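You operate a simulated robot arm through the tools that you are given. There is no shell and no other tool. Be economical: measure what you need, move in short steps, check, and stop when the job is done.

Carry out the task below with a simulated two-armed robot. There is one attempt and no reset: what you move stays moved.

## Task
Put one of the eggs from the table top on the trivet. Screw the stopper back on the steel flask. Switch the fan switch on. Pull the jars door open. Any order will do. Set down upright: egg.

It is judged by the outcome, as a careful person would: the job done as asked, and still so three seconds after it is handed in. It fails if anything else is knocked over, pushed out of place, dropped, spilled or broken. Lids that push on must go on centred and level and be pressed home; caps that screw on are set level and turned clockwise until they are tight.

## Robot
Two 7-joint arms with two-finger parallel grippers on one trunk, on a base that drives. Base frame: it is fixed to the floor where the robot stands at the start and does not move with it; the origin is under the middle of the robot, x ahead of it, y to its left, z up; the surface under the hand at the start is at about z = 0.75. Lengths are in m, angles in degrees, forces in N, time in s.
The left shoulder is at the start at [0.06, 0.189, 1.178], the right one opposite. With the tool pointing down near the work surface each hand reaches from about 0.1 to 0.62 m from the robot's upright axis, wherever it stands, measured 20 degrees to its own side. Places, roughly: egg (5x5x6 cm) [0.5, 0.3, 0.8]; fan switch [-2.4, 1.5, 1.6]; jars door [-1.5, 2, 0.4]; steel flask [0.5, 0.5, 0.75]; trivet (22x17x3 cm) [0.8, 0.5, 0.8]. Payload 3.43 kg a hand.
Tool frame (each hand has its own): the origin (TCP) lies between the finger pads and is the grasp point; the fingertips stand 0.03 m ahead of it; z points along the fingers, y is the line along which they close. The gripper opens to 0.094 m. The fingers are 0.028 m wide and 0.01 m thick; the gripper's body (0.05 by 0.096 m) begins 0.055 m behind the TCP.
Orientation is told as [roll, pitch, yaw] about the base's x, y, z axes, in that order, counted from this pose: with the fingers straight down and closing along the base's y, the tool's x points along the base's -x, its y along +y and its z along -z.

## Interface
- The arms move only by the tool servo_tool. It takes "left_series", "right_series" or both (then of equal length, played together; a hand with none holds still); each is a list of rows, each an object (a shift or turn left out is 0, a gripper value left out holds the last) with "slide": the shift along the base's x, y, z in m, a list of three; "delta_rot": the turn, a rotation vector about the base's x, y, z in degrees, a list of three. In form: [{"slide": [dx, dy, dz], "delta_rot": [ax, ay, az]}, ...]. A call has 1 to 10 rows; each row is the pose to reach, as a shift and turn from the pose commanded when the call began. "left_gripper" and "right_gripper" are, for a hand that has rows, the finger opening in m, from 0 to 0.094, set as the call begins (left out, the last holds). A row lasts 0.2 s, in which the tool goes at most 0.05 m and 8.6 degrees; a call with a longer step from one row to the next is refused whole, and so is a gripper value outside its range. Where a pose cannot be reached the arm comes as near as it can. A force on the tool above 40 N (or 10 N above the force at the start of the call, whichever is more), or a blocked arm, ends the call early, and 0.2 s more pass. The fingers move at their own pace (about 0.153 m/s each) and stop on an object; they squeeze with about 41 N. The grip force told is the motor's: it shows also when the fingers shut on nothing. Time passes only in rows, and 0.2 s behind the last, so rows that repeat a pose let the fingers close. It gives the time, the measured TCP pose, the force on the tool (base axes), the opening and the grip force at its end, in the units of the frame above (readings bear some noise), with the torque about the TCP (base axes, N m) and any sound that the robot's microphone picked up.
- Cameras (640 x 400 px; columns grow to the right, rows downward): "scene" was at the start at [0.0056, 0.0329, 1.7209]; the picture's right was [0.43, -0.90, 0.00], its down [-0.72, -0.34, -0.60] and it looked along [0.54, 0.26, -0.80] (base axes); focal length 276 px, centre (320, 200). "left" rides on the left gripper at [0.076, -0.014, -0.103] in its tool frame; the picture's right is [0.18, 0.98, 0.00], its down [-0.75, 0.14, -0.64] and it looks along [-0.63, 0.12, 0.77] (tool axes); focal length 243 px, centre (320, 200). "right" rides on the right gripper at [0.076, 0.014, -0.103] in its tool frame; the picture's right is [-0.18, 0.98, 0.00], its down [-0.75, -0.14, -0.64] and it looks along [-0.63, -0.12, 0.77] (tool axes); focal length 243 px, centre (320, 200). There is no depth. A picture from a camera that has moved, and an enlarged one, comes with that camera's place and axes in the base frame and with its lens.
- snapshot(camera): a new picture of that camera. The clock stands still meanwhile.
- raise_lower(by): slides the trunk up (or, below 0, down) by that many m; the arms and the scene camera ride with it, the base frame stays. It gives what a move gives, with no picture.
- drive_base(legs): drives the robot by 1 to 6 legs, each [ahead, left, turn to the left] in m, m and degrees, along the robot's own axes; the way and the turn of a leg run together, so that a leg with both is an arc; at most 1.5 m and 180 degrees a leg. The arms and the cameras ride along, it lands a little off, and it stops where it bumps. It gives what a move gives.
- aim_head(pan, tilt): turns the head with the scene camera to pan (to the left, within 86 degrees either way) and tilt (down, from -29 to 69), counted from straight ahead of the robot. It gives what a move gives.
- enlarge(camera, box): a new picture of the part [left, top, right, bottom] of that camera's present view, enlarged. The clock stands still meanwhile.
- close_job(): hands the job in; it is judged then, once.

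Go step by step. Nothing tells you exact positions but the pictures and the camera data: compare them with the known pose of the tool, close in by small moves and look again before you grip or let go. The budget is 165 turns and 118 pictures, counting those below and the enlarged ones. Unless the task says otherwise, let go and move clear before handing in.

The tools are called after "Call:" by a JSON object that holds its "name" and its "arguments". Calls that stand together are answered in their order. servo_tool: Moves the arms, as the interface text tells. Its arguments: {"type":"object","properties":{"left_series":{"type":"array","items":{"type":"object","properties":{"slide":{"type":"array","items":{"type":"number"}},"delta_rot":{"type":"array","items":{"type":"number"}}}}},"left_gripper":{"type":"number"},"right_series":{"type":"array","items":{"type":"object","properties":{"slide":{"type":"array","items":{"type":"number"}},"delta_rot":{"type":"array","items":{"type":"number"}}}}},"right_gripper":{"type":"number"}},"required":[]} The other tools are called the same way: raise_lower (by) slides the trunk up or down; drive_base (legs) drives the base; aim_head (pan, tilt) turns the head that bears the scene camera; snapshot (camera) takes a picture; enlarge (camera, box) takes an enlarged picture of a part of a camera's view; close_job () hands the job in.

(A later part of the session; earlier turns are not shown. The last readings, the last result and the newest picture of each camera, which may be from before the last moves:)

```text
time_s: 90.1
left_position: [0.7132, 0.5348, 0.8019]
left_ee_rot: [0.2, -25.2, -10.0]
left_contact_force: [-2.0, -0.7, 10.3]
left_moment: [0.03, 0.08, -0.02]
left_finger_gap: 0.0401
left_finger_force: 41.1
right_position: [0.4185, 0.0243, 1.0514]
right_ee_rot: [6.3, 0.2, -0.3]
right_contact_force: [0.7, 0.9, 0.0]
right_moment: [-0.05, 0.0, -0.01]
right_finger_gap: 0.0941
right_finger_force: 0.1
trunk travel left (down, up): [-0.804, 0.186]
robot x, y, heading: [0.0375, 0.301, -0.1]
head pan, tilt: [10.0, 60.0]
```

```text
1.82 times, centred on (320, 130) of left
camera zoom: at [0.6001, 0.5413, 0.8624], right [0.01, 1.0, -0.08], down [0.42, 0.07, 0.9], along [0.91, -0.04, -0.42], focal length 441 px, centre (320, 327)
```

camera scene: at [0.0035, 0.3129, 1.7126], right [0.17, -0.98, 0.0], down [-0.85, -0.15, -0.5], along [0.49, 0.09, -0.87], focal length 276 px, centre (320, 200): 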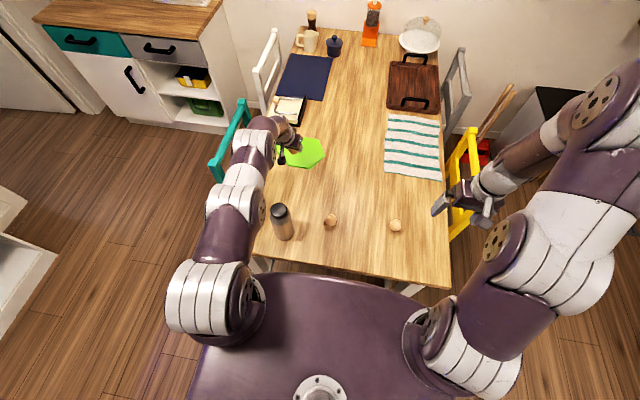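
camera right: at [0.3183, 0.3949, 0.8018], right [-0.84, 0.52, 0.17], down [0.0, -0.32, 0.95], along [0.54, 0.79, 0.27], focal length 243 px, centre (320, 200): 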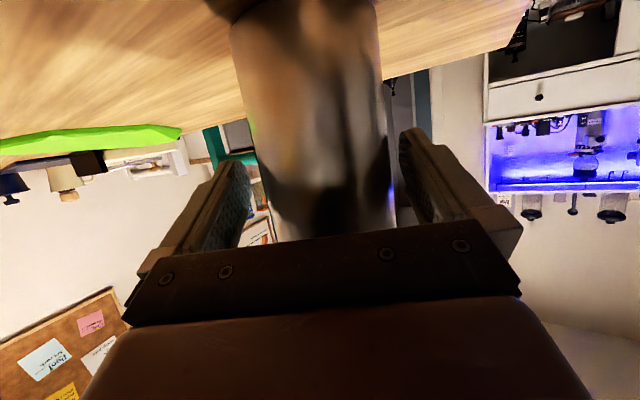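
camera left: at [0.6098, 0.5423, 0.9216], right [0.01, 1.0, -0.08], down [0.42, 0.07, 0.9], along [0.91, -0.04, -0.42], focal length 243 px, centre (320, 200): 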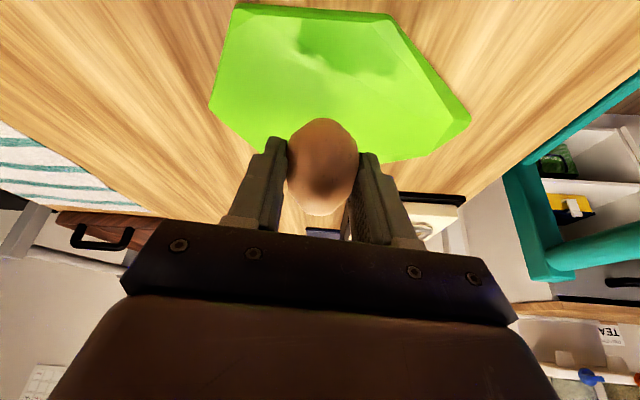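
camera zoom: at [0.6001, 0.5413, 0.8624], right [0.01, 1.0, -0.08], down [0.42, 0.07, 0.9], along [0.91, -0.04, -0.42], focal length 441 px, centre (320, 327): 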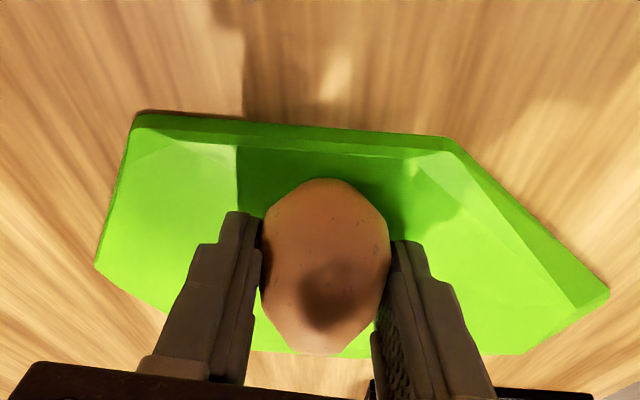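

Contact (10 N): egg rests on the trivet. Ease the press, then open.

Call:
{"name": "raise_lower", "arguments": {"by": 0.0015}}

Call:
{"name": "servo_tool", "arguments": {"left_series": [{"slide": [0, 0, 0]}, {"slide": [0, 0, 0]}], "left_gripper": 0.05}}

Call:
{"name": "enlarge", "arguments": {"camera": "left", "box": [220, 20, 420, 240]}}

```text
time_s: 90.6
left_position: [0.7132, 0.5355, 0.8022]
left_ee_rot: [0.2, -25.2, -10.0]
left_contact_force: [1.8, 0.9, 6.5]
left_moment: [0.05, -0.02, 0.02]
left_finger_gap: 0.0403
left_finger_force: 41.3
right_position: [0.42, 0.0248, 1.0517]
right_ee_rot: [6.2, 0.2, -0.5]
right_contact_force: [-0.2, -0.1, 0.0]
right_moment: [-0.01, 0.01, 0.04]
right_finger_gap: 0.094
right_finger_force: 0.1
trunk travel left (down, up): [-0.806, 0.184]
robot x, y, heading: [0.038, 0.3002, -0.1]
head pan, tilt: [10.0, 60.0]
```

```text
time_s: 91.2
left_position: [0.7139, 0.5356, 0.8009]
left_ee_rot: [0.1, -25.1, -10.0]
left_contact_force: [-0.8, 0.5, 0.0]
left_moment: [0.02, 0.04, 0.0]
left_finger_gap: 0.0499
left_finger_force: 0.1
right_position: [0.4199, 0.0252, 1.0518]
right_ee_rot: [6.2, 0.3, -0.5]
right_contact_force: [-0.6, -0.3, -0.5]
right_moment: [0.02, 0.03, -0.01]
right_finger_gap: 0.0939
right_finger_force: 0.1
trunk travel left (down, up): [-0.806, 0.184]
robot x, y, heading: [0.037, 0.3012, 0.0]
head pan, tilt: [10.0, 60.0]
```

```text
1.82 times, centred on (320, 130) of left
camera zoom: at [0.6003, 0.5414, 0.8621], right [0.01, 1.0, -0.08], down [0.43, 0.07, 0.9], along [0.9, -0.04, -0.43], focal length 441 px, centre (320, 327)
```

zoom: 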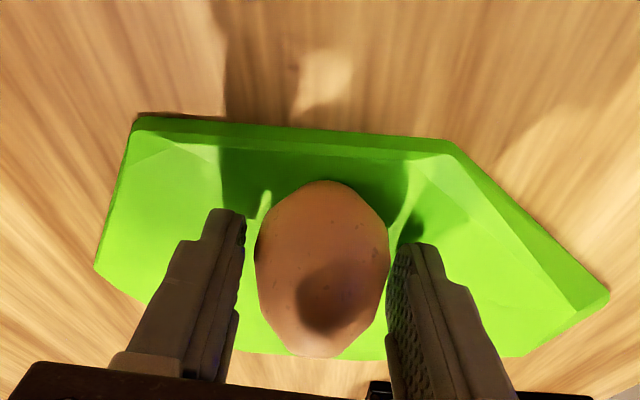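

Egg stands by itself. Open fully and back out along the finger axis.

Call:
{"name": "servo_tool", "arguments": {"left_series": [{"slide": [0, 0.001, 0]}, {"slide": [0, 0.001, 0]}, {"slide": [-0.012, 0.003, 0.026]}, {"slide": [-0.025, 0.005, 0.055]}, {"slide": [-0.04, 0.007, 0.09]}, {"slide": [-0.055, 0.009, 0.125]}, {"slide": [-0.075, 0.01, 0.16]}, {"slide": [-0.11, 0.01, 0.185]}, {"slide": [-0.15, 0.01, 0.2]}], "left_gripper": 0.094}}

Call:
{"name": "snapshot", "arguments": {"camera": "left"}}

```text
time_s: 93.2
left_position: [0.5623, 0.5448, 1.0045]
left_ee_rot: [0.3, -25.2, -10.1]
left_contact_force: [-0.4, 1.0, 0.0]
left_moment: [0.03, 0.02, 0.0]
left_finger_gap: 0.0941
left_finger_force: 0.1
right_position: [0.4182, 0.0251, 1.052]
right_ee_rot: [6.2, 0.2, -0.4]
right_contact_force: [0.8, -0.3, 0.2]
right_moment: [-0.02, -0.01, -0.01]
right_finger_gap: 0.0941
right_finger_force: 0.0
trunk travel left (down, up): [-0.806, 0.184]
robot x, y, heading: [0.0338, 0.2984, -0.1]
head pan, tilt: [10.0, 60.0]
```

```text
31 pictures are left
camera left: at [0.4487, 0.5505, 1.0645], right [0.01, 1.0, -0.08], down [0.43, 0.07, 0.9], along [0.9, -0.04, -0.42], focal length 243 px, centre (320, 200)
```

left: 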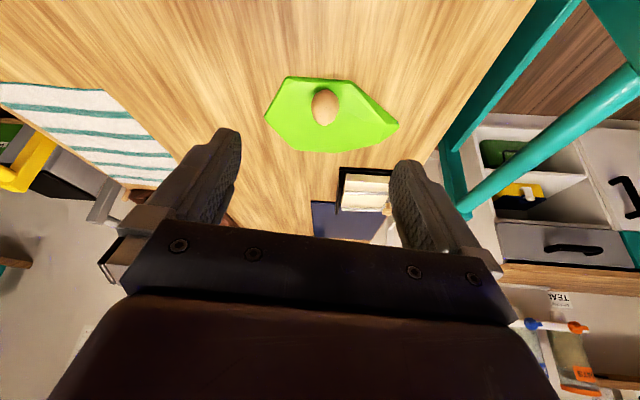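

Egg is upright on the trivet. Fold the left arm back before driving to the switch and door.

Call:
{"name": "servo_tool", "arguments": {"left_series": [{"slide": [0, 0.01, 0.04], "delta_rot": [1, 6, 0]}, {"slide": [-0.01, 0.03, 0.08], "delta_rot": [2, 12, 0]}, {"slide": [-0.04, 0.05, 0.11], "delta_rot": [3, 18, 0]}, {"slide": [-0.08, 0.06, 0.12], "delta_rot": [4.3, 24.6, 0]}, {"slide": [-0.12, 0.07, 0.12], "delta_rot": [4.3, 24.6, 0]}, {"slide": [-0.16, 0.08, 0.12], "delta_rot": [4.3, 24.6, 0]}, {"slide": [-0.19, 0.09, 0.12], "delta_rot": [4.3, 24.6, 0]}]}}

Call:
{"name": "drive_base", "arguments": {"legs": [[-0.5, 0, 0]]}}

Call:
{"name": "aim_head", "arguments": {"pan": 86, "tilt": 15}}

Call:
{"name": "snapshot", "arguments": {"camera": "scene"}}

```text
time_s: 94.8
left_position: [0.3978, 0.6031, 1.0427]
left_ee_rot: [-2.2, -5.1, -9.5]
left_contact_force: [0.3, 0.9, -0.1]
left_moment: [0.02, -0.01, -0.01]
left_finger_gap: 0.0943
left_finger_force: 0.0
left hand out of reach, approached as far as the arm can: row 2, 3, 4, 5, 6, 7
right_position: [0.4188, 0.0253, 1.0526]
right_ee_rot: [6.2, 0.1, -0.4]
right_contact_force: [-0.9, -0.9, -0.3]
right_moment: [-0.02, -0.02, -0.04]
right_finger_gap: 0.0937
right_finger_force: 0.1
trunk travel left (down, up): [-0.806, 0.184]
robot x, y, heading: [0.0376, 0.2981, 0.2]
head pan, tilt: [10.0, 60.0]
```

```text
time_s: 97.8
left_position: [-0.0978, 0.6042, 1.0445]
left_ee_rot: [-2.3, -4.9, -10.1]
left_contact_force: [-0.8, 0.4, 0.0]
left_moment: [-0.02, 0.01, -0.01]
left_finger_gap: 0.0939
left_finger_force: 0.1
right_position: [-0.0822, 0.025, 1.052]
right_ee_rot: [6.4, 0.3, -0.8]
right_contact_force: [-1.1, 0.5, 0.9]
right_moment: [0.0, -0.02, 0.01]
right_finger_gap: 0.0943
right_finger_force: 0.0
trunk travel left (down, up): [-0.806, 0.184]
robot x, y, heading: [-0.4596, 0.3031, -0.6]
head pan, tilt: [10.0, 60.0]
```

```text
time_s: 99.2
left_position: [-0.0977, 0.6026, 1.0439]
left_ee_rot: [-2.3, -5.1, -10.1]
left_contact_force: [-0.3, 0.4, 0.3]
left_moment: [-0.01, -0.05, -0.03]
left_finger_gap: 0.094
left_finger_force: 0.0
right_position: [-0.0817, 0.0234, 1.0519]
right_ee_rot: [6.2, 0.3, -0.9]
right_contact_force: [0.8, -0.1, 0.0]
right_moment: [-0.02, -0.02, 0.01]
right_finger_gap: 0.0938
right_finger_force: 0.0
trunk travel left (down, up): [-0.806, 0.184]
robot x, y, heading: [-0.4597, 0.3029, -0.6]
head pan, tilt: [85.9, 15.0]
```

```text
30 pictures are left
camera scene: at [-0.5143, 0.3976, 1.7343], right [1.0, -0.08, 0.0], down [-0.02, -0.26, -0.97], along [0.08, 0.96, -0.26], focal length 276 px, centre (320, 200)
```

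scene: 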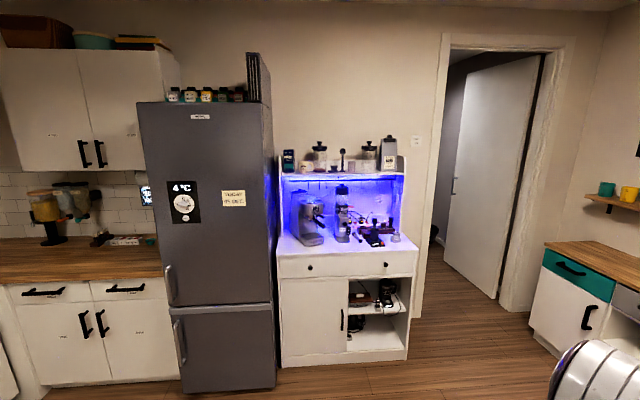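

The kitchen run is ahead-left. Zoom on the lower cabinet doors and the hood area to read labels.

Call:
{"name": "enlarge", "arguments": {"camera": "scene", "box": [0, 120, 180, 390]}}

```text
1.48 times, centred on (90, 255) of scene
camera zoom: at [-0.5143, 0.3976, 1.7343], right [1.0, -0.08, 0.0], down [-0.02, -0.26, -0.97], along [0.08, 0.96, -0.26], focal length 409 px, centre (661, 118)
```

zoom: 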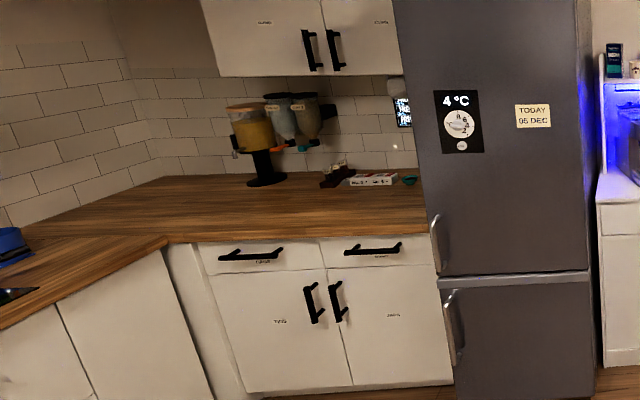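

The right lower door reads like "JARS", handle near (−1.76, 1.95, 0.53). Turn to face +y, look left before driving.

Call:
{"name": "drive_base", "arguments": {"legs": [[0, 0, 90]]}}

Call:
{"name": "aim_head", "arguments": {"pan": 50, "tilt": 25}}

Call:
{"name": "snapshot", "arguments": {"camera": "scene"}}

```text
time_s: 103.4
left_position: [-0.7554, 0.6705, 1.0439]
left_ee_rot: [-2.3, -5.1, 79.1]
left_contact_force: [-0.6, -0.8, 0.0]
left_moment: [-0.02, 0.02, 0.0]
left_finger_gap: 0.0939
left_finger_force: 0.1
right_position: [-0.1767, 0.6783, 1.0512]
right_ee_rot: [6.2, 0.3, 88.2]
right_contact_force: [0.9, -0.6, 0.6]
right_moment: [0.02, 0.0, 0.01]
right_finger_gap: 0.0942
right_finger_force: 0.1
trunk travel left (down, up): [-0.806, 0.184]
robot x, y, heading: [-0.4632, 0.301, 88.5]
head pan, tilt: [85.9, 15.0]
```

```text
time_s: 104.4
left_position: [-0.7549, 0.6702, 1.0431]
left_ee_rot: [-2.3, -5.1, 79.0]
left_contact_force: [0.0, 0.0, 0.8]
left_moment: [0.04, 0.0, -0.03]
left_finger_gap: 0.0938
left_finger_force: 0.1
right_position: [-0.1756, 0.6776, 1.0525]
right_ee_rot: [6.1, 0.3, 88.2]
right_contact_force: [0.5, 0.2, -0.1]
right_moment: [-0.05, 0.0, -0.01]
right_finger_gap: 0.0941
right_finger_force: 0.0
trunk travel left (down, up): [-0.806, 0.184]
robot x, y, heading: [-0.4609, 0.3068, 88.4]
head pan, tilt: [50.0, 25.0]
```

```text
28 pictures are left
camera scene: at [-0.5328, 0.305, 1.7182], right [0.66, 0.75, 0.0], down [0.32, -0.28, -0.91], along [-0.68, 0.6, -0.42], focal length 276 px, centre (320, 200)
```

scene: 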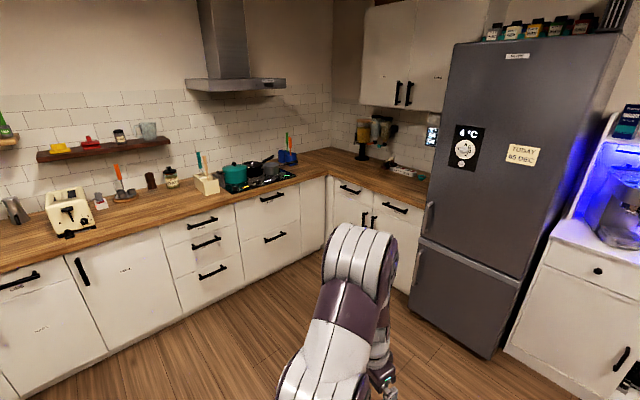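

The extractor hood with the fan switch is on the left wall. Zoom on it.

Call:
{"name": "enlarge", "arguments": {"camera": "scene", "box": [170, 60, 300, 110]}}

```text
4.92 times, centred on (235, 85) of scene
camera zoom: at [-0.5328, 0.305, 1.7182], right [0.66, 0.75, 0.0], down [0.32, -0.28, -0.91], along [-0.68, 0.6, -0.42], focal length 1360 px, centre (738, 766)
```

zoom: 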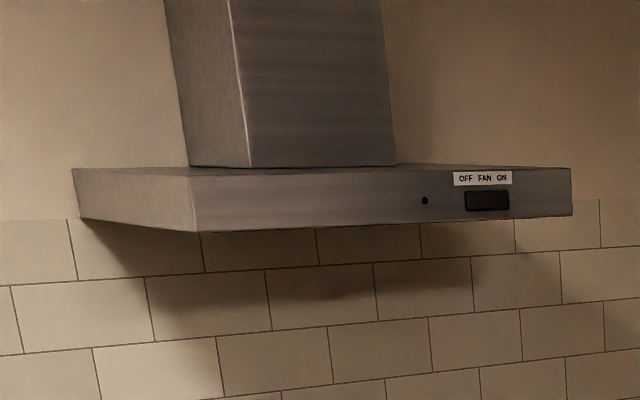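

The rocker reads OFF–FAN–ON with ON on its right half, near (−2.4, 1.478, 1.634). Drive to face it with the right arm, raising the trunk.

Call:
{"name": "drive_base", "arguments": {"legs": [[0, 0, 91.5], [0.98, -0.985, 0]]}}

Call:
{"name": "raise_lower", "arguments": {"by": 0.18}}

Call:
{"name": "aim_head", "arguments": {"pan": -8, "tilt": 12}}

Call:
{"name": "snapshot", "arguments": {"camera": "scene"}}

```text
time_s: 115.1
left_position: [-1.7515, 1.0461, 1.0433]
left_ee_rot: [-2.2, -5.1, 168.6]
left_contact_force: [0.5, 0.1, 0.4]
left_moment: [0.0, 0.02, 0.02]
left_finger_gap: 0.094
left_finger_force: 0.0
right_position: [-1.7542, 1.6241, 1.0519]
right_ee_rot: [6.2, 0.3, 177.9]
right_contact_force: [-0.8, 0.6, -0.4]
right_moment: [-0.01, 0.0, -0.02]
right_finger_gap: 0.094
right_finger_force: 0.1
trunk travel left (down, up): [-0.806, 0.184]
robot x, y, heading: [-1.3831, 1.3396, 178.3]
head pan, tilt: [50.0, 25.0]
```

```text
time_s: 117.1
left_position: [-1.7531, 1.0476, 1.2249]
left_ee_rot: [-2.3, -5.2, 168.6]
left_contact_force: [-0.7, 0.5, -0.1]
left_moment: [-0.01, 0.0, -0.02]
left_finger_gap: 0.0938
left_finger_force: 0.1
right_position: [-1.7557, 1.6251, 1.2313]
right_ee_rot: [6.2, 0.3, 177.9]
right_contact_force: [-0.9, -0.3, -0.5]
right_moment: [0.0, -0.01, 0.02]
right_finger_gap: 0.094
right_finger_force: 0.0
trunk travel left (down, up): [-0.985, 0.005]
robot x, y, heading: [-1.3811, 1.3393, 178.3]
head pan, tilt: [50.0, 25.0]
```

```text
time_s: 118.4
left_position: [-1.7532, 1.0456, 1.2238]
left_ee_rot: [-2.3, -5.0, 168.6]
left_contact_force: [0.0, 0.7, 0.0]
left_moment: [-0.01, -0.03, 0.01]
left_finger_gap: 0.0939
left_finger_force: 0.0
right_position: [-1.7551, 1.6245, 1.2316]
right_ee_rot: [6.1, 0.3, 177.8]
right_contact_force: [-0.3, 0.5, 0.5]
right_moment: [-0.02, 0.0, 0.0]
right_finger_gap: 0.094
right_finger_force: 0.1
trunk travel left (down, up): [-0.985, 0.005]
robot x, y, heading: [-1.3824, 1.3383, 178.2]
head pan, tilt: [-8.0, 12.0]
```

```text
26 pictures are left
camera scene: at [-1.416, 1.3533, 1.9192], right [0.17, 0.99, 0.0], down [0.21, -0.04, -0.98], along [-0.96, 0.17, -0.21], focal length 276 px, centre (320, 200)
```

scene: 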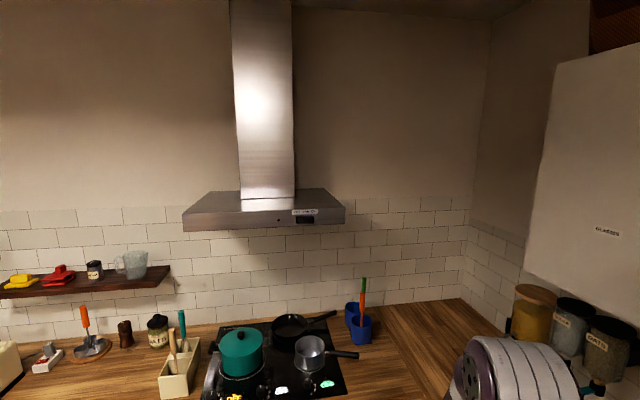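

Switch centre ≈ (−2.39, 1.468, 1.632). Turn the right hand to point forward (−x) with fingers shut, raising it.

Call:
{"name": "servo_tool", "arguments": {"right_series": [{"slide": [0, -0.014, 0.03], "delta_rot": [0, 8, 0]}, {"slide": [0, -0.028, 0.06], "delta_rot": [0, 16, 0]}, {"slide": [0, -0.042, 0.09], "delta_rot": [0, 24, 0]}, {"slide": [-0.01, -0.056, 0.12], "delta_rot": [0, 32, 0]}, {"slide": [-0.02, -0.07, 0.15], "delta_rot": [0, 40, 0]}, {"slide": [-0.03, -0.084, 0.18], "delta_rot": [0, 48, 0]}, {"slide": [-0.04, -0.098, 0.21], "delta_rot": [0, 56, 0]}, {"slide": [-0.05, -0.112, 0.24], "delta_rot": [0, 64, 0]}, {"slide": [-0.06, -0.126, 0.27], "delta_rot": [0, 72, 0]}, {"slide": [-0.07, -0.14, 0.3], "delta_rot": [0, 80, 0]}], "right_gripper": 0.0}}

Call:
{"name": "servo_tool", "arguments": {"right_series": [{"slide": [-0.02, 0, 0.03], "delta_rot": [0, 5, 0]}, {"slide": [-0.05, 0, 0.06], "delta_rot": [0, 10, 0]}, {"slide": [-0.08, 0, 0.09], "delta_rot": [0, 10, 0]}, {"slide": [-0.1, 0, 0.1], "delta_rot": [0, 10, 0]}]}}

Call:
{"name": "snapshot", "arguments": {"camera": "right"}}

```text
time_s: 120.6
left_position: [-1.7524, 1.0469, 1.2228]
left_ee_rot: [-2.3, -5.2, 168.6]
left_contact_force: [0.1, 0.0, 0.4]
left_moment: [0.01, 0.0, 0.0]
left_finger_gap: 0.0939
left_finger_force: 0.0
right_position: [-1.8058, 1.5161, 1.5121]
right_ee_rot: [17.9, -79.5, 168.6]
right_contact_force: [0.0, -0.9, -0.2]
right_moment: [0.01, 0.0, 0.03]
right_finger_gap: 0.0
right_finger_force: 32.2
right hand out of reach, approached as far as the arm can: row 9, 10
trunk travel left (down, up): [-0.985, 0.005]
robot x, y, heading: [-1.3795, 1.3385, 178.3]
head pan, tilt: [-8.0, 12.0]
```

```text
time_s: 121.6
left_position: [-1.7515, 1.0459, 1.2224]
left_ee_rot: [-2.2, -5.0, 168.7]
left_contact_force: [0.0, 0.2, 0.4]
left_moment: [0.01, 0.05, -0.03]
left_finger_gap: 0.0939
left_finger_force: 0.1
right_position: [-1.9084, 1.5145, 1.6126]
right_ee_rot: [87.4, -87.8, 98.7]
right_contact_force: [0.0, 0.7, -0.3]
right_moment: [-0.01, 0.03, -0.04]
right_finger_gap: 0.0
right_finger_force: 32.8
right hand out of reach, approached as far as the arm can: row 1, 2
trunk travel left (down, up): [-0.985, 0.005]
robot x, y, heading: [-1.3827, 1.3365, 178.3]
head pan, tilt: [-8.0, 12.0]
```

```text
25 pictures are left
camera right: at [-1.8035, 1.5066, 1.5388], right [0.11, -0.97, 0.22], down [0.62, 0.24, 0.75], along [-0.78, 0.06, 0.62], focal length 243 px, centre (320, 200)
```

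right: 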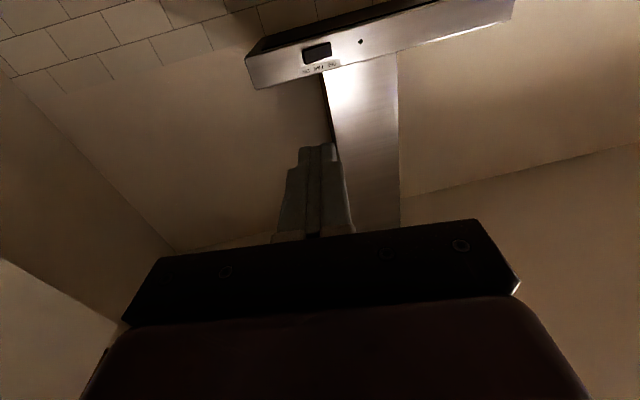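

Fingers point at the hood; switch fits (−2.39, 1.469, 1.625), its ON half toward +y (≈1.486). Drive 0.33 m closer.

Call:
{"name": "drive_base", "arguments": {"legs": [[0.33, 0, 0]]}}

Call:
{"name": "snapshot", "arguments": {"camera": "right"}}

Call:
{"name": "enlarge", "arguments": {"camera": "scene", "box": [230, 180, 430, 330]}}

```text
time_s: 123.8
left_position: [-2.0799, 1.0513, 1.2247]
left_ee_rot: [-2.3, -5.2, 169.2]
left_contact_force: [0.2, 0.9, -0.1]
left_moment: [0.0, 0.02, 0.0]
left_finger_gap: 0.0943
left_finger_force: 0.0
right_position: [-2.2378, 1.519, 1.6129]
right_ee_rot: [92.0, -87.9, 94.7]
right_contact_force: [0.6, 0.4, -0.3]
right_moment: [0.0, 0.01, -0.01]
right_finger_gap: 0.0001
right_finger_force: 32.7
trunk travel left (down, up): [-0.985, 0.005]
robot x, y, heading: [-1.7141, 1.354, 178.7]
head pan, tilt: [-8.0, 12.0]
```

```text
24 pictures are left
camera right: at [-2.1342, 1.5126, 1.5395], right [0.12, -0.97, 0.22], down [0.62, 0.24, 0.75], along [-0.78, 0.05, 0.63], focal length 243 px, centre (320, 200)
```

right: 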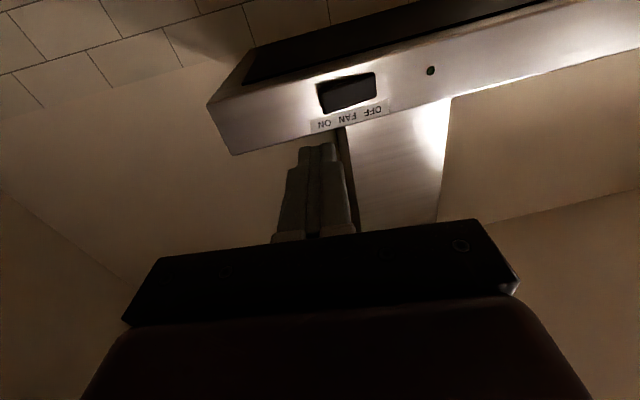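

```text
2.67 times, centred on (330, 255) of scene
camera zoom: at [-1.7447, 1.3619, 1.9193], right [0.16, 0.99, 0.0], down [0.2, -0.03, -0.98], along [-0.97, 0.16, -0.21], focal length 737 px, centre (293, 53)
```

zoom: 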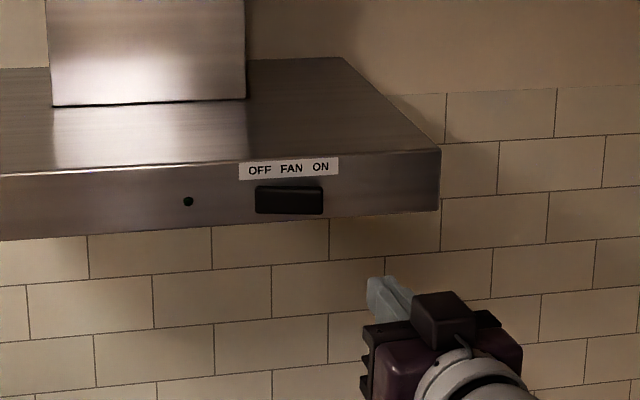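

ON half triangulates to (−2.414, 1.486, 1.627). Line up just short of it.

Call:
{"name": "servo_tool", "arguments": {"right_series": [{"slide": [-0.03, -0.008, 0.004]}, {"slide": [-0.06, -0.016, 0.008]}, {"slide": [-0.09, -0.022, 0.012]}, {"slide": [-0.12, -0.027, 0.014]}, {"slide": [-0.12, -0.027, 0.014]}]}}

Call:
{"name": "enlarge", "arguments": {"camera": "right", "box": [220, 60, 460, 240]}}

Call:
{"name": "enlarge", "arguments": {"camera": "scene", "box": [270, 200, 390, 290]}}

```text
time_s: 125.0
left_position: [-2.0823, 1.0517, 1.2231]
left_ee_rot: [-2.3, -5.0, 169.2]
left_contact_force: [-0.1, 0.4, 0.2]
left_moment: [0.02, 0.01, -0.01]
left_finger_gap: 0.094
left_finger_force: 0.1
right_position: [-2.3581, 1.4883, 1.6274]
right_ee_rot: [88.7, -87.8, 98.1]
right_contact_force: [-0.4, 0.4, 0.1]
right_moment: [0.03, -0.03, 0.01]
right_finger_gap: 0.0
right_finger_force: 33.2
trunk travel left (down, up): [-0.985, 0.005]
robot x, y, heading: [-1.7166, 1.3493, 178.3]
head pan, tilt: [-8.0, 12.0]
```

```text
2.22 times, centred on (340, 150) of right
camera zoom: at [-2.2542, 1.4825, 1.5527], right [0.11, -0.97, 0.22], down [0.62, 0.24, 0.75], along [-0.78, 0.05, 0.63], focal length 539 px, centre (276, 311)
```

zoom: 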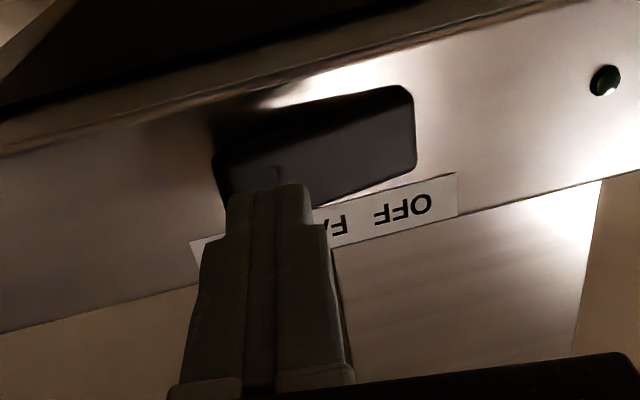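

```text
4.44 times, centred on (330, 245) of scene
camera zoom: at [-1.7475, 1.362, 1.9193], right [0.16, 0.99, 0.0], down [0.2, -0.03, -0.98], along [-0.97, 0.16, -0.21], focal length 1228 px, centre (276, 0)
```

zoom: 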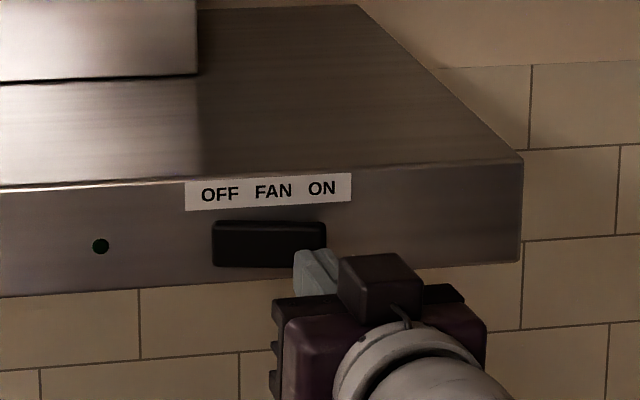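

Nearly aligned; raise 5 mm and press the ON half in small steps.

Call:
{"name": "servo_tool", "arguments": {"right_series": [{"slide": [-0.005, 0, 0.005]}, {"slide": [-0.015, -0.001, 0.005]}, {"slide": [-0.021, -0.001, 0.005]}, {"slide": [-0.026, -0.001, 0.005]}, {"slide": [-0.031, -0.001, 0.005]}]}}

Call:
{"name": "enlarge", "arguments": {"camera": "scene", "box": [270, 200, 390, 290]}}

```text
time_s: 126.2
left_position: [-2.079, 1.0526, 1.2245]
left_ee_rot: [-2.4, -5.2, 169.2]
left_contact_force: [0.4, -0.5, -0.4]
left_moment: [-0.01, 0.03, 0.01]
left_finger_gap: 0.0942
left_finger_force: 0.0
right_position: [-2.3881, 1.4901, 1.6331]
right_ee_rot: [88.7, -87.8, 98.3]
right_contact_force: [11.8, -1.3, -4.7]
right_moment: [0.09, -0.24, 0.14]
right_finger_gap: 0.0
right_finger_force: 33.3
trunk travel left (down, up): [-0.985, 0.005]
robot x, y, heading: [-1.7142, 1.3492, 178.5]
head pan, tilt: [-8.0, 12.0]
```

```text
4.44 times, centred on (330, 245) of scene
camera zoom: at [-1.744, 1.3619, 1.9192], right [0.16, 0.99, 0.0], down [0.2, -0.03, -0.98], along [-0.97, 0.16, -0.21], focal length 1228 px, centre (276, 0)
```

zoom: 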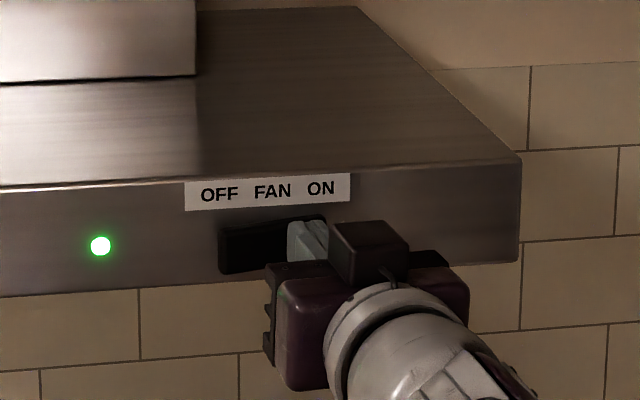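

The green lamp lit: fan is on. Back off, retract, and drive back to face the cabinet doors.

Call:
{"name": "servo_tool", "arguments": {"right_series": [{"slide": [0.04, 0, 0]}, {"slide": [0.08, 0.01, 0]}, {"slide": [0.12, 0.02, -0.01]}, {"slide": [0.16, 0.02, -0.03]}, {"slide": [0.18, 0.02, -0.06]}]}}

Call:
{"name": "drive_base", "arguments": {"legs": [[-0.3, 0, 0], [-0.2, 0.3, 0]]}}

Call:
{"name": "snapshot", "arguments": {"camera": "scene"}}

```text
time_s: 127.4
left_position: [-2.0808, 1.0514, 1.2241]
left_ee_rot: [-2.3, -5.1, 169.1]
left_contact_force: [-0.1, 0.7, -0.7]
left_moment: [-0.01, 0.02, 0.01]
left_finger_gap: 0.0942
left_finger_force: 0.1
right_position: [-2.2087, 1.5254, 1.5772]
right_ee_rot: [92.6, -87.9, 94.4]
right_contact_force: [0.2, 0.3, -0.5]
right_moment: [-0.01, -0.03, -0.03]
right_finger_gap: 0.0
right_finger_force: 32.8
right hand out of reach, approached as far as the arm can: row 4, 5
trunk travel left (down, up): [-0.985, 0.005]
robot x, y, heading: [-1.7143, 1.3458, 178.6]
head pan, tilt: [-8.0, 12.0]
```

```text
time_s: 131.3
left_position: [-1.5925, 0.7368, 1.2232]
left_ee_rot: [-2.2, -5.0, 168.8]
left_contact_force: [1.4, -0.5, -0.1]
left_moment: [0.0, 0.03, 0.0]
left_finger_gap: 0.094
left_finger_force: 0.0
right_position: [-1.7177, 1.2113, 1.5749]
right_ee_rot: [85.4, -87.7, 101.3]
right_contact_force: [-0.5, 0.7, -0.5]
right_moment: [0.0, -0.01, 0.02]
right_finger_gap: 0.0
right_finger_force: 32.9
trunk travel left (down, up): [-0.985, 0.005]
robot x, y, heading: [-1.2204, 1.0293, 178.4]
head pan, tilt: [-8.0, 12.0]
```

```text
19 pictures are left
camera scene: at [-1.258, 1.0464, 1.9192], right [0.17, 0.99, 0.0], down [0.21, -0.04, -0.98], along [-0.96, 0.16, -0.21], focal length 276 px, centre (320, 200)
```

scene: 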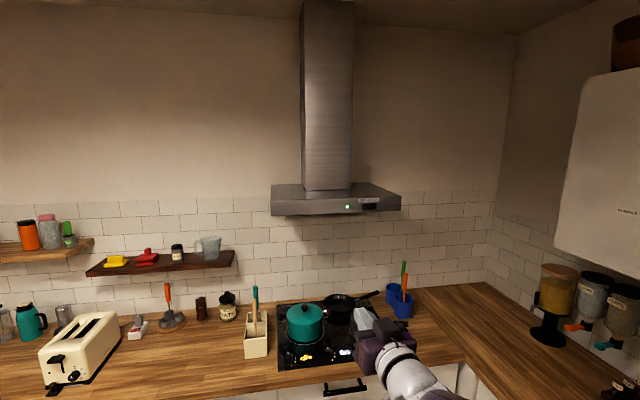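

Lamp stays lit after letting go. Turn to face the doors, lower the trunk, and look.

Call:
{"name": "drive_base", "arguments": {"legs": [[0, 0, -88.4], [0, 0.28, 0]]}}

Call:
{"name": "raise_lower", "arguments": {"by": -0.42}}

Call:
{"name": "aim_head", "arguments": {"pan": 15, "tilt": 45}}

Call:
{"name": "snapshot", "arguments": {"camera": "scene"}}

```text
time_s: 137.1
left_position: [-1.7906, 1.4075, 1.2237]
left_ee_rot: [-2.2, -5.0, 78.6]
left_contact_force: [0.7, 0.5, 0.1]
left_moment: [-0.04, 0.04, 0.01]
left_finger_gap: 0.0938
left_finger_force: 0.1
right_position: [-1.3157, 1.5315, 1.5747]
right_ee_rot: [87.2, -87.9, 9.2]
right_contact_force: [0.1, 0.1, 0.0]
right_moment: [-0.02, -0.02, 0.03]
right_finger_gap: 0.0002
right_finger_force: 33.1
trunk travel left (down, up): [-0.985, 0.005]
robot x, y, heading: [-1.5012, 1.0352, 88.2]
head pan, tilt: [-8.0, 12.0]
```

```text
refused: -0.42 is not a number from -0.4 to 0.4
```

```text
time_s: 138.1
left_position: [-1.7915, 1.4081, 1.2238]
left_ee_rot: [-2.3, -5.0, 78.5]
left_contact_force: [-0.3, -0.3, -0.4]
left_moment: [0.01, -0.02, 0.02]
left_finger_gap: 0.0939
left_finger_force: 0.1
right_position: [-1.3188, 1.5306, 1.575]
right_ee_rot: [86.6, -87.9, 9.9]
right_contact_force: [0.1, -0.1, 0.4]
right_moment: [0.04, 0.02, 0.02]
right_finger_gap: 0.0
right_finger_force: 33.2
trunk travel left (down, up): [-0.985, 0.005]
robot x, y, heading: [-1.499, 1.0374, 88.2]
head pan, tilt: [15.0, 45.0]
```

```text
18 pictures are left
camera scene: at [-1.5241, 1.058, 1.8676], right [0.97, 0.23, 0.0], down [0.16, -0.69, -0.71], along [-0.16, 0.69, -0.71], focal length 276 px, centre (320, 200)
```

scene: 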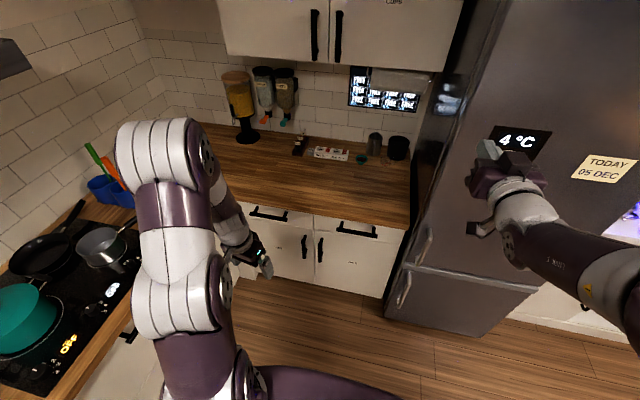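

Door and handle in view: handle ≈ (−1.72, 1.92, 0.58). Lower the trunk and zoom in.

Call:
{"name": "raise_lower", "arguments": {"by": -0.4}}

Call:
{"name": "enlarge", "arguments": {"camera": "scene", "box": [220, 100, 440, 300]}}

```text
time_s: 141.9
left_position: [-1.793, 1.4074, 0.8229]
left_ee_rot: [-2.3, -5.1, 78.6]
left_contact_force: [-0.2, 0.8, 0.4]
left_moment: [-0.01, -0.01, -0.01]
left_finger_gap: 0.0942
left_finger_force: 0.2
right_position: [-1.318, 1.5318, 1.1753]
right_ee_rot: [86.7, -88.0, 9.7]
right_contact_force: [-0.1, -0.2, -0.9]
right_moment: [-0.03, 0.0, -0.01]
right_finger_gap: 0.0
right_finger_force: 32.9
trunk travel left (down, up): [-0.585, 0.405]
robot x, y, heading: [-1.5015, 1.0362, 88.1]
head pan, tilt: [15.0, 45.0]
```

```text
2.00 times, centred on (330, 200) of scene
camera zoom: at [-1.5235, 1.0579, 1.4676], right [0.97, 0.23, 0.0], down [0.16, -0.69, -0.71], along [-0.16, 0.69, -0.71], focal length 553 px, centre (300, 200)
```

zoom: 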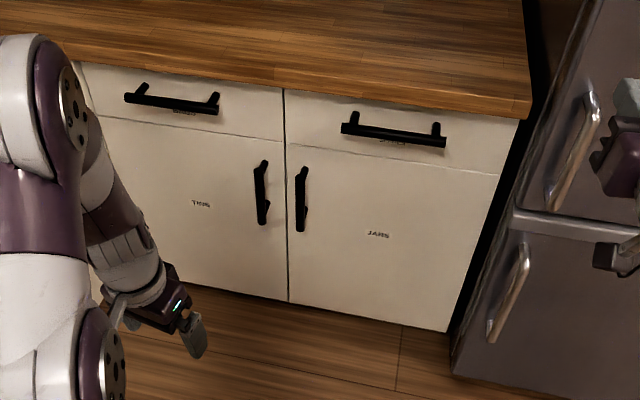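

"JARS" is the right-hand door; handle bar centre ≈ (−1.727, 1.937, 0.56), hinge near x≈−1.315. Lower the trunk more, edge forward, and point the left hand at it.

Call:
{"name": "raise_lower", "arguments": {"by": -0.2}}

Call:
{"name": "drive_base", "arguments": {"legs": [[0.06, 0, 1.8]]}}

Call:
{"name": "servo_tool", "arguments": {"left_series": [{"slide": [0.005, 0.01, 0], "delta_rot": [8, 0, 0]}, {"slide": [0.01, 0.02, 0], "delta_rot": [16, 0, 0]}, {"slide": [0.015, 0.03, 0], "delta_rot": [24, 0, 0]}, {"slide": [0.02, 0.05, 0], "delta_rot": [32, 0, 0]}, {"slide": [0.03, 0.07, -0.01], "delta_rot": [40, 0, 0]}, {"slide": [0.04, 0.09, -0.02], "delta_rot": [48, 0, 0]}, {"slide": [0.05, 0.11, -0.03], "delta_rot": [56, 0, 0]}, {"slide": [0.055, 0.13, -0.04], "delta_rot": [64, 0, 0]}, {"slide": [0.06, 0.15, -0.05], "delta_rot": [72, 0, 0]}, {"slide": [0.065, 0.17, -0.06], "delta_rot": [80, 0, 0]}], "left_gripper": 0.06}}

Call:
{"name": "snapshot", "arguments": {"camera": "left"}}

```text
time_s: 144.1
left_position: [-1.7921, 1.408, 0.6235]
left_ee_rot: [-2.4, -5.2, 78.5]
left_contact_force: [-0.7, 0.5, 0.4]
left_moment: [-0.03, 0.0, 0.04]
left_finger_gap: 0.0941
left_finger_force: 0.1
right_position: [-1.3189, 1.5303, 0.9756]
right_ee_rot: [86.9, -88.0, 9.5]
right_contact_force: [0.2, 0.8, -0.3]
right_moment: [0.03, -0.02, 0.0]
right_finger_gap: 0.0
right_finger_force: 32.7
trunk travel left (down, up): [-0.385, 0.604]
robot x, y, heading: [-1.5014, 1.0385, 88.1]
head pan, tilt: [15.0, 45.0]
```

```text
time_s: 145.1
left_position: [-1.8018, 1.4588, 0.6231]
left_ee_rot: [-2.3, -5.0, 80.1]
left_contact_force: [0.5, 0.7, -0.3]
left_moment: [0.03, 0.04, 0.01]
left_finger_gap: 0.0938
left_finger_force: 0.1
right_position: [-1.3333, 1.596, 0.9749]
right_ee_rot: [84.5, -88.0, 13.7]
right_contact_force: [0.1, 1.0, -1.5]
right_moment: [0.0, 0.03, 0.02]
right_finger_gap: 0.0
right_finger_force: 33.0
trunk travel left (down, up): [-0.385, 0.604]
robot x, y, heading: [-1.5026, 1.0981, 89.9]
head pan, tilt: [15.0, 45.0]
```

```text
time_s: 147.3
left_position: [-1.7362, 1.627, 0.5648]
left_ee_rot: [61.1, -79.0, 25.2]
left_contact_force: [-0.4, -0.9, 0.1]
left_moment: [-0.01, 0.0, 0.02]
left_finger_gap: 0.0602
left_finger_force: 0.0
right_position: [-1.3324, 1.5952, 0.9759]
right_ee_rot: [85.4, -87.9, 12.7]
right_contact_force: [0.2, -0.6, 0.2]
right_moment: [0.02, 0.0, -0.02]
right_finger_gap: 0.0
right_finger_force: 33.2
trunk travel left (down, up): [-0.385, 0.604]
robot x, y, heading: [-1.4969, 1.0972, 89.9]
head pan, tilt: [15.0, 45.0]
```

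```text
16 pictures are left
camera left: at [-1.7401, 1.5189, 0.497], right [-1.0, 0.05, -0.02], down [-0.04, -0.57, 0.82], along [0.03, 0.82, 0.57], focal length 243 px, centre (320, 200)
```

left: 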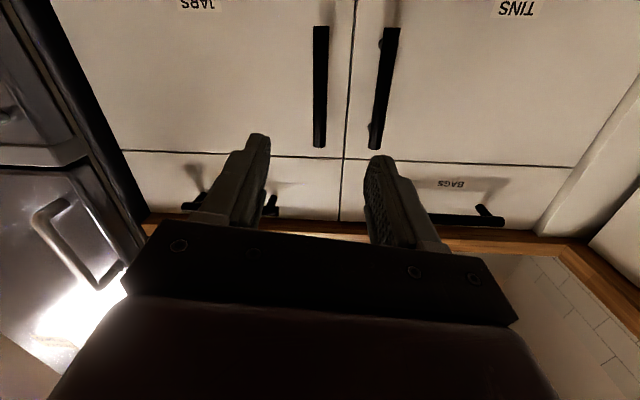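

Handle bar runs z≈0.48–0.67 at x≈−1.722, right between the fingers. Advance toward it, stopping slightly short.

Call:
{"name": "servo_tool", "arguments": {"left_series": [{"slide": [0.004, 0.045, 0.003]}, {"slide": [0.008, 0.09, 0.006]}, {"slide": [0.012, 0.135, 0.009]}, {"slide": [0.014, 0.18, 0.01]}, {"slide": [0.014, 0.22, 0.01]}, {"slide": [0.014, 0.25, 0.01]}]}}

Call:
{"name": "snapshot", "arguments": {"camera": "left"}}

```text
time_s: 148.7
left_position: [-1.7253, 1.8781, 0.5685]
left_ee_rot: [60.1, -79.1, 26.5]
left_contact_force: [0.9, 0.9, 0.4]
left_moment: [0.03, -0.03, -0.02]
left_finger_gap: 0.0601
left_finger_force: 0.1
right_position: [-1.3325, 1.5951, 0.9759]
right_ee_rot: [85.6, -87.9, 12.6]
right_contact_force: [0.5, -0.4, -0.1]
right_moment: [0.01, -0.01, -0.01]
right_finger_gap: 0.0
right_finger_force: 33.2
trunk travel left (down, up): [-0.385, 0.604]
robot x, y, heading: [-1.5031, 1.0963, 89.6]
head pan, tilt: [15.0, 45.0]
```

```text
15 pictures are left
camera left: at [-1.7293, 1.7692, 0.5021], right [-1.0, 0.05, -0.02], down [-0.05, -0.57, 0.82], along [0.03, 0.82, 0.57], focal length 243 px, centre (320, 200)
```

left: 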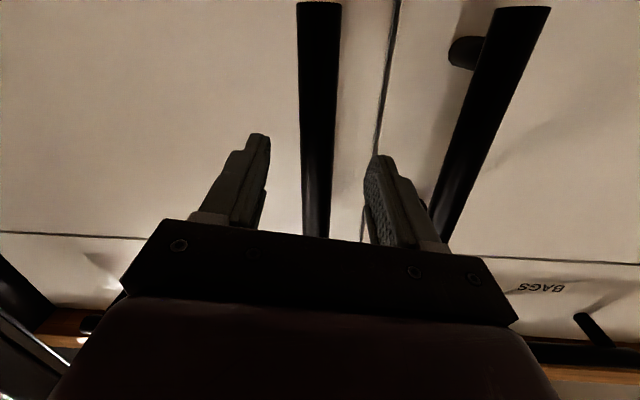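

Bar is centred. Advance the last 4.5 cm and close on it.

Call:
{"name": "servo_tool", "arguments": {"left_series": [{"slide": [0, 0.02, 0.002]}, {"slide": [0, 0.038, 0.004]}, {"slide": [0, 0.046, 0.005]}, {"slide": [0, 0.046, 0.005]}]}}

Call:
{"name": "servo_tool", "arguments": {"left_series": [{"slide": [0, 0, 0]}, {"slide": [0, 0, 0]}, {"slide": [0, 0, 0]}], "left_gripper": 0.0}}

```text
time_s: 149.7
left_position: [-1.727, 1.9115, 0.579]
left_ee_rot: [60.1, -79.1, 26.3]
left_contact_force: [0.7, -0.6, -0.3]
left_moment: [0.0, -0.04, 0.0]
left_finger_gap: 0.0599
left_finger_force: 0.0
left hand out of reach, approached as far as the arm can: row 2, 3, 4
right_position: [-1.3322, 1.5951, 0.975]
right_ee_rot: [86.3, -87.9, 11.9]
right_contact_force: [-0.2, 0.4, -0.3]
right_moment: [-0.03, -0.04, 0.05]
right_finger_gap: 0.0001
right_finger_force: 32.9
trunk travel left (down, up): [-0.385, 0.604]
robot x, y, heading: [-1.5021, 1.0989, 89.7]
head pan, tilt: [15.0, 45.0]
```

```text
time_s: 150.5
left_position: [-1.7221, 1.9105, 0.5775]
left_ee_rot: [59.9, -79.0, 26.4]
left_contact_force: [30.7, -9.8, -6.1]
left_moment: [0.26, -1.61, -0.03]
left_finger_gap: 0.0296
left_finger_force: 44.9
right_position: [-1.3294, 1.5947, 0.9744]
right_ee_rot: [87.0, -87.9, 11.1]
right_contact_force: [0.3, -0.2, -0.6]
right_moment: [0.02, -0.02, 0.0]
right_finger_gap: 0.0
right_finger_force: 33.0
trunk travel left (down, up): [-0.385, 0.604]
robot x, y, heading: [-1.4981, 1.0955, 89.5]
head pan, tilt: [15.0, 45.0]
```

Closed on 3 cm with a sideways load; look before pulling.

Call:
{"name": "snapshot", "arguments": {"camera": "left"}}

Call:
{"name": "enlarge", "arguments": {"camera": "scene", "box": [240, 60, 400, 200]}}

```text
14 pictures are left
camera left: at [-1.7265, 1.8029, 0.5117], right [-1.0, 0.06, -0.02], down [-0.05, -0.56, 0.82], along [0.04, 0.82, 0.57], focal length 243 px, centre (320, 200)
```

left: 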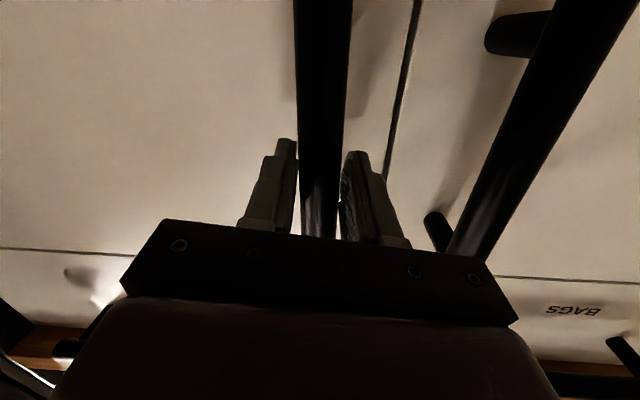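

```text
2.86 times, centred on (320, 130) of scene
camera zoom: at [-1.5204, 1.1161, 1.2675], right [0.97, 0.25, 0.0], down [0.18, -0.68, -0.71], along [-0.18, 0.68, -0.71], focal length 790 px, centre (320, 400)
```

zoom: 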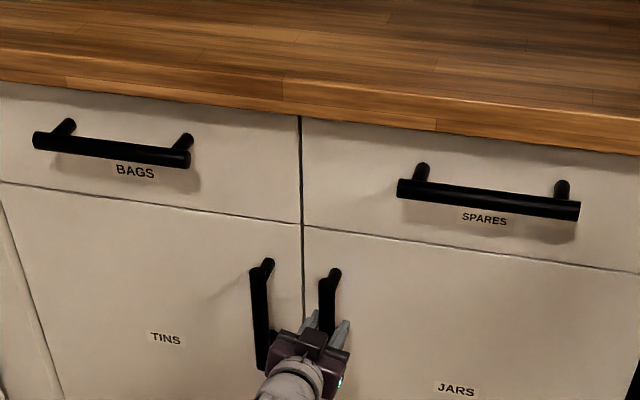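

The bar is between both pads. Pull along the door's arc, turning the hand with it.

Call:
{"name": "servo_tool", "arguments": {"left_series": [{"slide": [0.004, 0, 0]}, {"slide": [0.007, -0.02, 0], "delta_rot": [0, 0, 2.5]}, {"slide": [0.011, -0.04, 0], "delta_rot": [0, 0, 5]}, {"slide": [0.019, -0.07, 0], "delta_rot": [0, 0, 9]}, {"slide": [0.032, -0.104, 0], "delta_rot": [0, 0, 13]}, {"slide": [0.046, -0.136, 0], "delta_rot": [0, 0, 17]}]}}

```text
time_s: 151.9
left_position: [-1.6808, 1.7752, 0.5787]
left_ee_rot: [59.8, -79.0, 43.6]
left_contact_force: [13.1, 5.6, -7.3]
left_moment: [-0.34, -1.22, -0.31]
left_finger_gap: 0.0276
left_finger_force: 45.0
right_position: [-1.3306, 1.5966, 0.9743]
right_ee_rot: [84.5, -87.8, 13.8]
right_contact_force: [-0.3, 0.5, 0.3]
right_moment: [0.02, 0.03, 0.02]
right_finger_gap: 0.0
right_finger_force: 33.2
trunk travel left (down, up): [-0.385, 0.604]
robot x, y, heading: [-1.5013, 1.0978, 89.7]
head pan, tilt: [15.0, 45.0]
```

Door is moving. Continue along the arc to about 60°.

Call:
{"name": "servo_tool", "arguments": {"left_series": [{"slide": [0.018, -0.031, 0], "delta_rot": [0, 0, 4]}, {"slide": [0.0375, -0.061, 0], "delta_rot": [0, 0, 8]}, {"slide": [0.061, -0.089, 0], "delta_rot": [0, 0, 13]}, {"slide": [0.085, -0.114, 0], "delta_rot": [0, 0, 18]}, {"slide": [0.113, -0.137, 0], "delta_rot": [0, 0, 22]}, {"slide": [0.142, -0.158, 0], "delta_rot": [0, 0, 26]}, {"slide": [0.172, -0.176, 0], "delta_rot": [0, 0, 30]}, {"slide": [0.205, -0.1915, 0], "delta_rot": [0, 0, 34]}]}}

Call:
{"name": "snapshot", "arguments": {"camera": "scene"}}

```text
time_s: 153.7
left_position: [-1.4798, 1.5837, 0.5788]
left_ee_rot: [60.5, -78.9, 77.1]
left_contact_force: [-1.2, -2.3, -16.4]
left_moment: [1.07, -0.85, -0.24]
left_finger_gap: 0.0271
left_finger_force: 44.8
right_position: [-1.3327, 1.5964, 0.9741]
right_ee_rot: [85.2, -87.8, 13.1]
right_contact_force: [0.3, -0.1, -0.2]
right_moment: [-0.01, 0.0, -0.05]
right_finger_gap: 0.0
right_finger_force: 33.2
trunk travel left (down, up): [-0.385, 0.604]
robot x, y, heading: [-1.501, 1.099, 89.7]
head pan, tilt: [15.0, 45.0]
```

```text
12 pictures are left
camera scene: at [-1.5227, 1.1172, 1.2675], right [0.97, 0.26, 0.0], down [0.18, -0.68, -0.71], along [-0.18, 0.68, -0.71], focal length 276 px, centre (320, 200)
```

scene: 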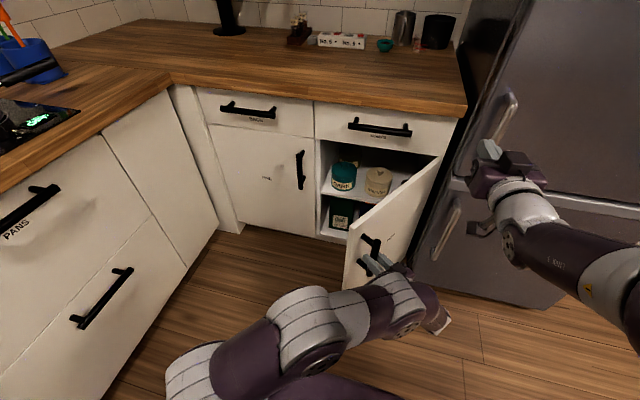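

Door is open about 60°. Pull a little further.

Call:
{"name": "servo_tool", "arguments": {"left_series": [{"slide": [0.034, -0.012, 0], "delta_rot": [0, 0, 5]}, {"slide": [0.068, -0.021, 0], "delta_rot": [0, 0, 9]}, {"slide": [0.085, -0.024, 0], "delta_rot": [0, 0, 12]}]}}

Call:
{"name": "servo_tool", "arguments": {"left_series": [{"slide": [0, 0, 0]}, {"slide": [0, 0, 0]}, {"slide": [0, 0, 0]}], "left_gripper": 0.07}}

Call:
{"name": "snapshot", "arguments": {"camera": "left"}}

```text
time_s: 154.3
left_position: [-1.4102, 1.5603, 0.5785]
left_ee_rot: [62.3, -79.2, 84.4]
left_contact_force: [-1.9, -9.8, 1.9]
left_moment: [1.61, -0.25, -0.27]
left_finger_gap: 0.0265
left_finger_force: 44.7
left hand out of reach, approached as far as the arm can: row 3
right_position: [-1.3326, 1.5936, 0.9757]
right_ee_rot: [88.4, -87.8, 9.8]
right_contact_force: [1.0, -0.3, 0.6]
right_moment: [0.03, -0.02, 0.02]
right_finger_gap: 0.0
right_finger_force: 33.2
trunk travel left (down, up): [-0.385, 0.604]
robot x, y, heading: [-1.5007, 1.0967, 89.6]
head pan, tilt: [15.0, 45.0]
stopped in row 3 (left hand): the force on the tool passed its limit at 44 N (the readings are from after the stop); the commanded pose is now the measured one
```

```text
time_s: 155.1
left_position: [-1.4102, 1.5616, 0.5788]
left_ee_rot: [62.1, -79.0, 84.5]
left_contact_force: [0.3, 0.5, 0.3]
left_moment: [0.0, 0.06, -0.01]
left_finger_gap: 0.07
left_finger_force: 0.2
right_position: [-1.3321, 1.5948, 0.9754]
right_ee_rot: [86.4, -87.9, 11.8]
right_contact_force: [0.9, 0.4, 0.1]
right_moment: [0.01, -0.02, 0.01]
right_finger_gap: 0.0
right_finger_force: 32.9
trunk travel left (down, up): [-0.385, 0.604]
robot x, y, heading: [-1.4997, 1.0923, 89.9]
head pan, tilt: [15.0, 45.0]
```

```text
11 pictures are left
camera left: at [-1.3174, 1.5035, 0.5109], right [-0.54, -0.84, -0.01], down [0.47, -0.32, 0.82], along [-0.69, 0.44, 0.57], focal length 243 px, centre (320, 200)
```

left: 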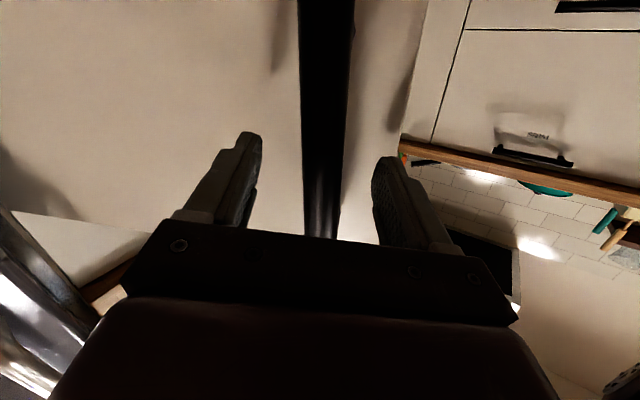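

Bar free between the fingers. Retreat with the base along the finger direction, then back away.

Call:
{"name": "drive_base", "arguments": {"legs": [[-0.066, -0.1, 0], [-0.45, 0, 0]]}}

Call:
{"name": "snapshot", "arguments": {"camera": "scene"}}

```text
time_s: 158.7
left_position: [-1.3112, 1.0505, 0.5778]
left_ee_rot: [62.1, -78.9, 84.7]
left_contact_force: [0.0, -0.1, -0.9]
left_moment: [0.03, 0.03, 0.01]
left_finger_gap: 0.07
left_finger_force: 0.1
right_position: [-1.2335, 1.0841, 0.9751]
right_ee_rot: [87.1, -87.9, 11.5]
right_contact_force: [-0.7, -0.8, 0.1]
right_moment: [0.02, -0.04, -0.03]
right_finger_gap: 0.0001
right_finger_force: 33.2
trunk travel left (down, up): [-0.385, 0.604]
robot x, y, heading: [-1.3993, 0.5855, 90.2]
head pan, tilt: [15.0, 45.0]
```

```text
10 pictures are left
camera scene: at [-1.4213, 0.6038, 1.2676], right [0.97, 0.26, 0.0], down [0.18, -0.68, -0.71], along [-0.18, 0.68, -0.71], focal length 276 px, centre (320, 200)
```

scene: 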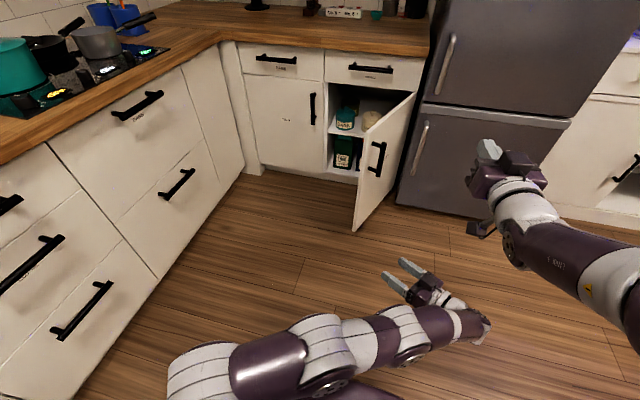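

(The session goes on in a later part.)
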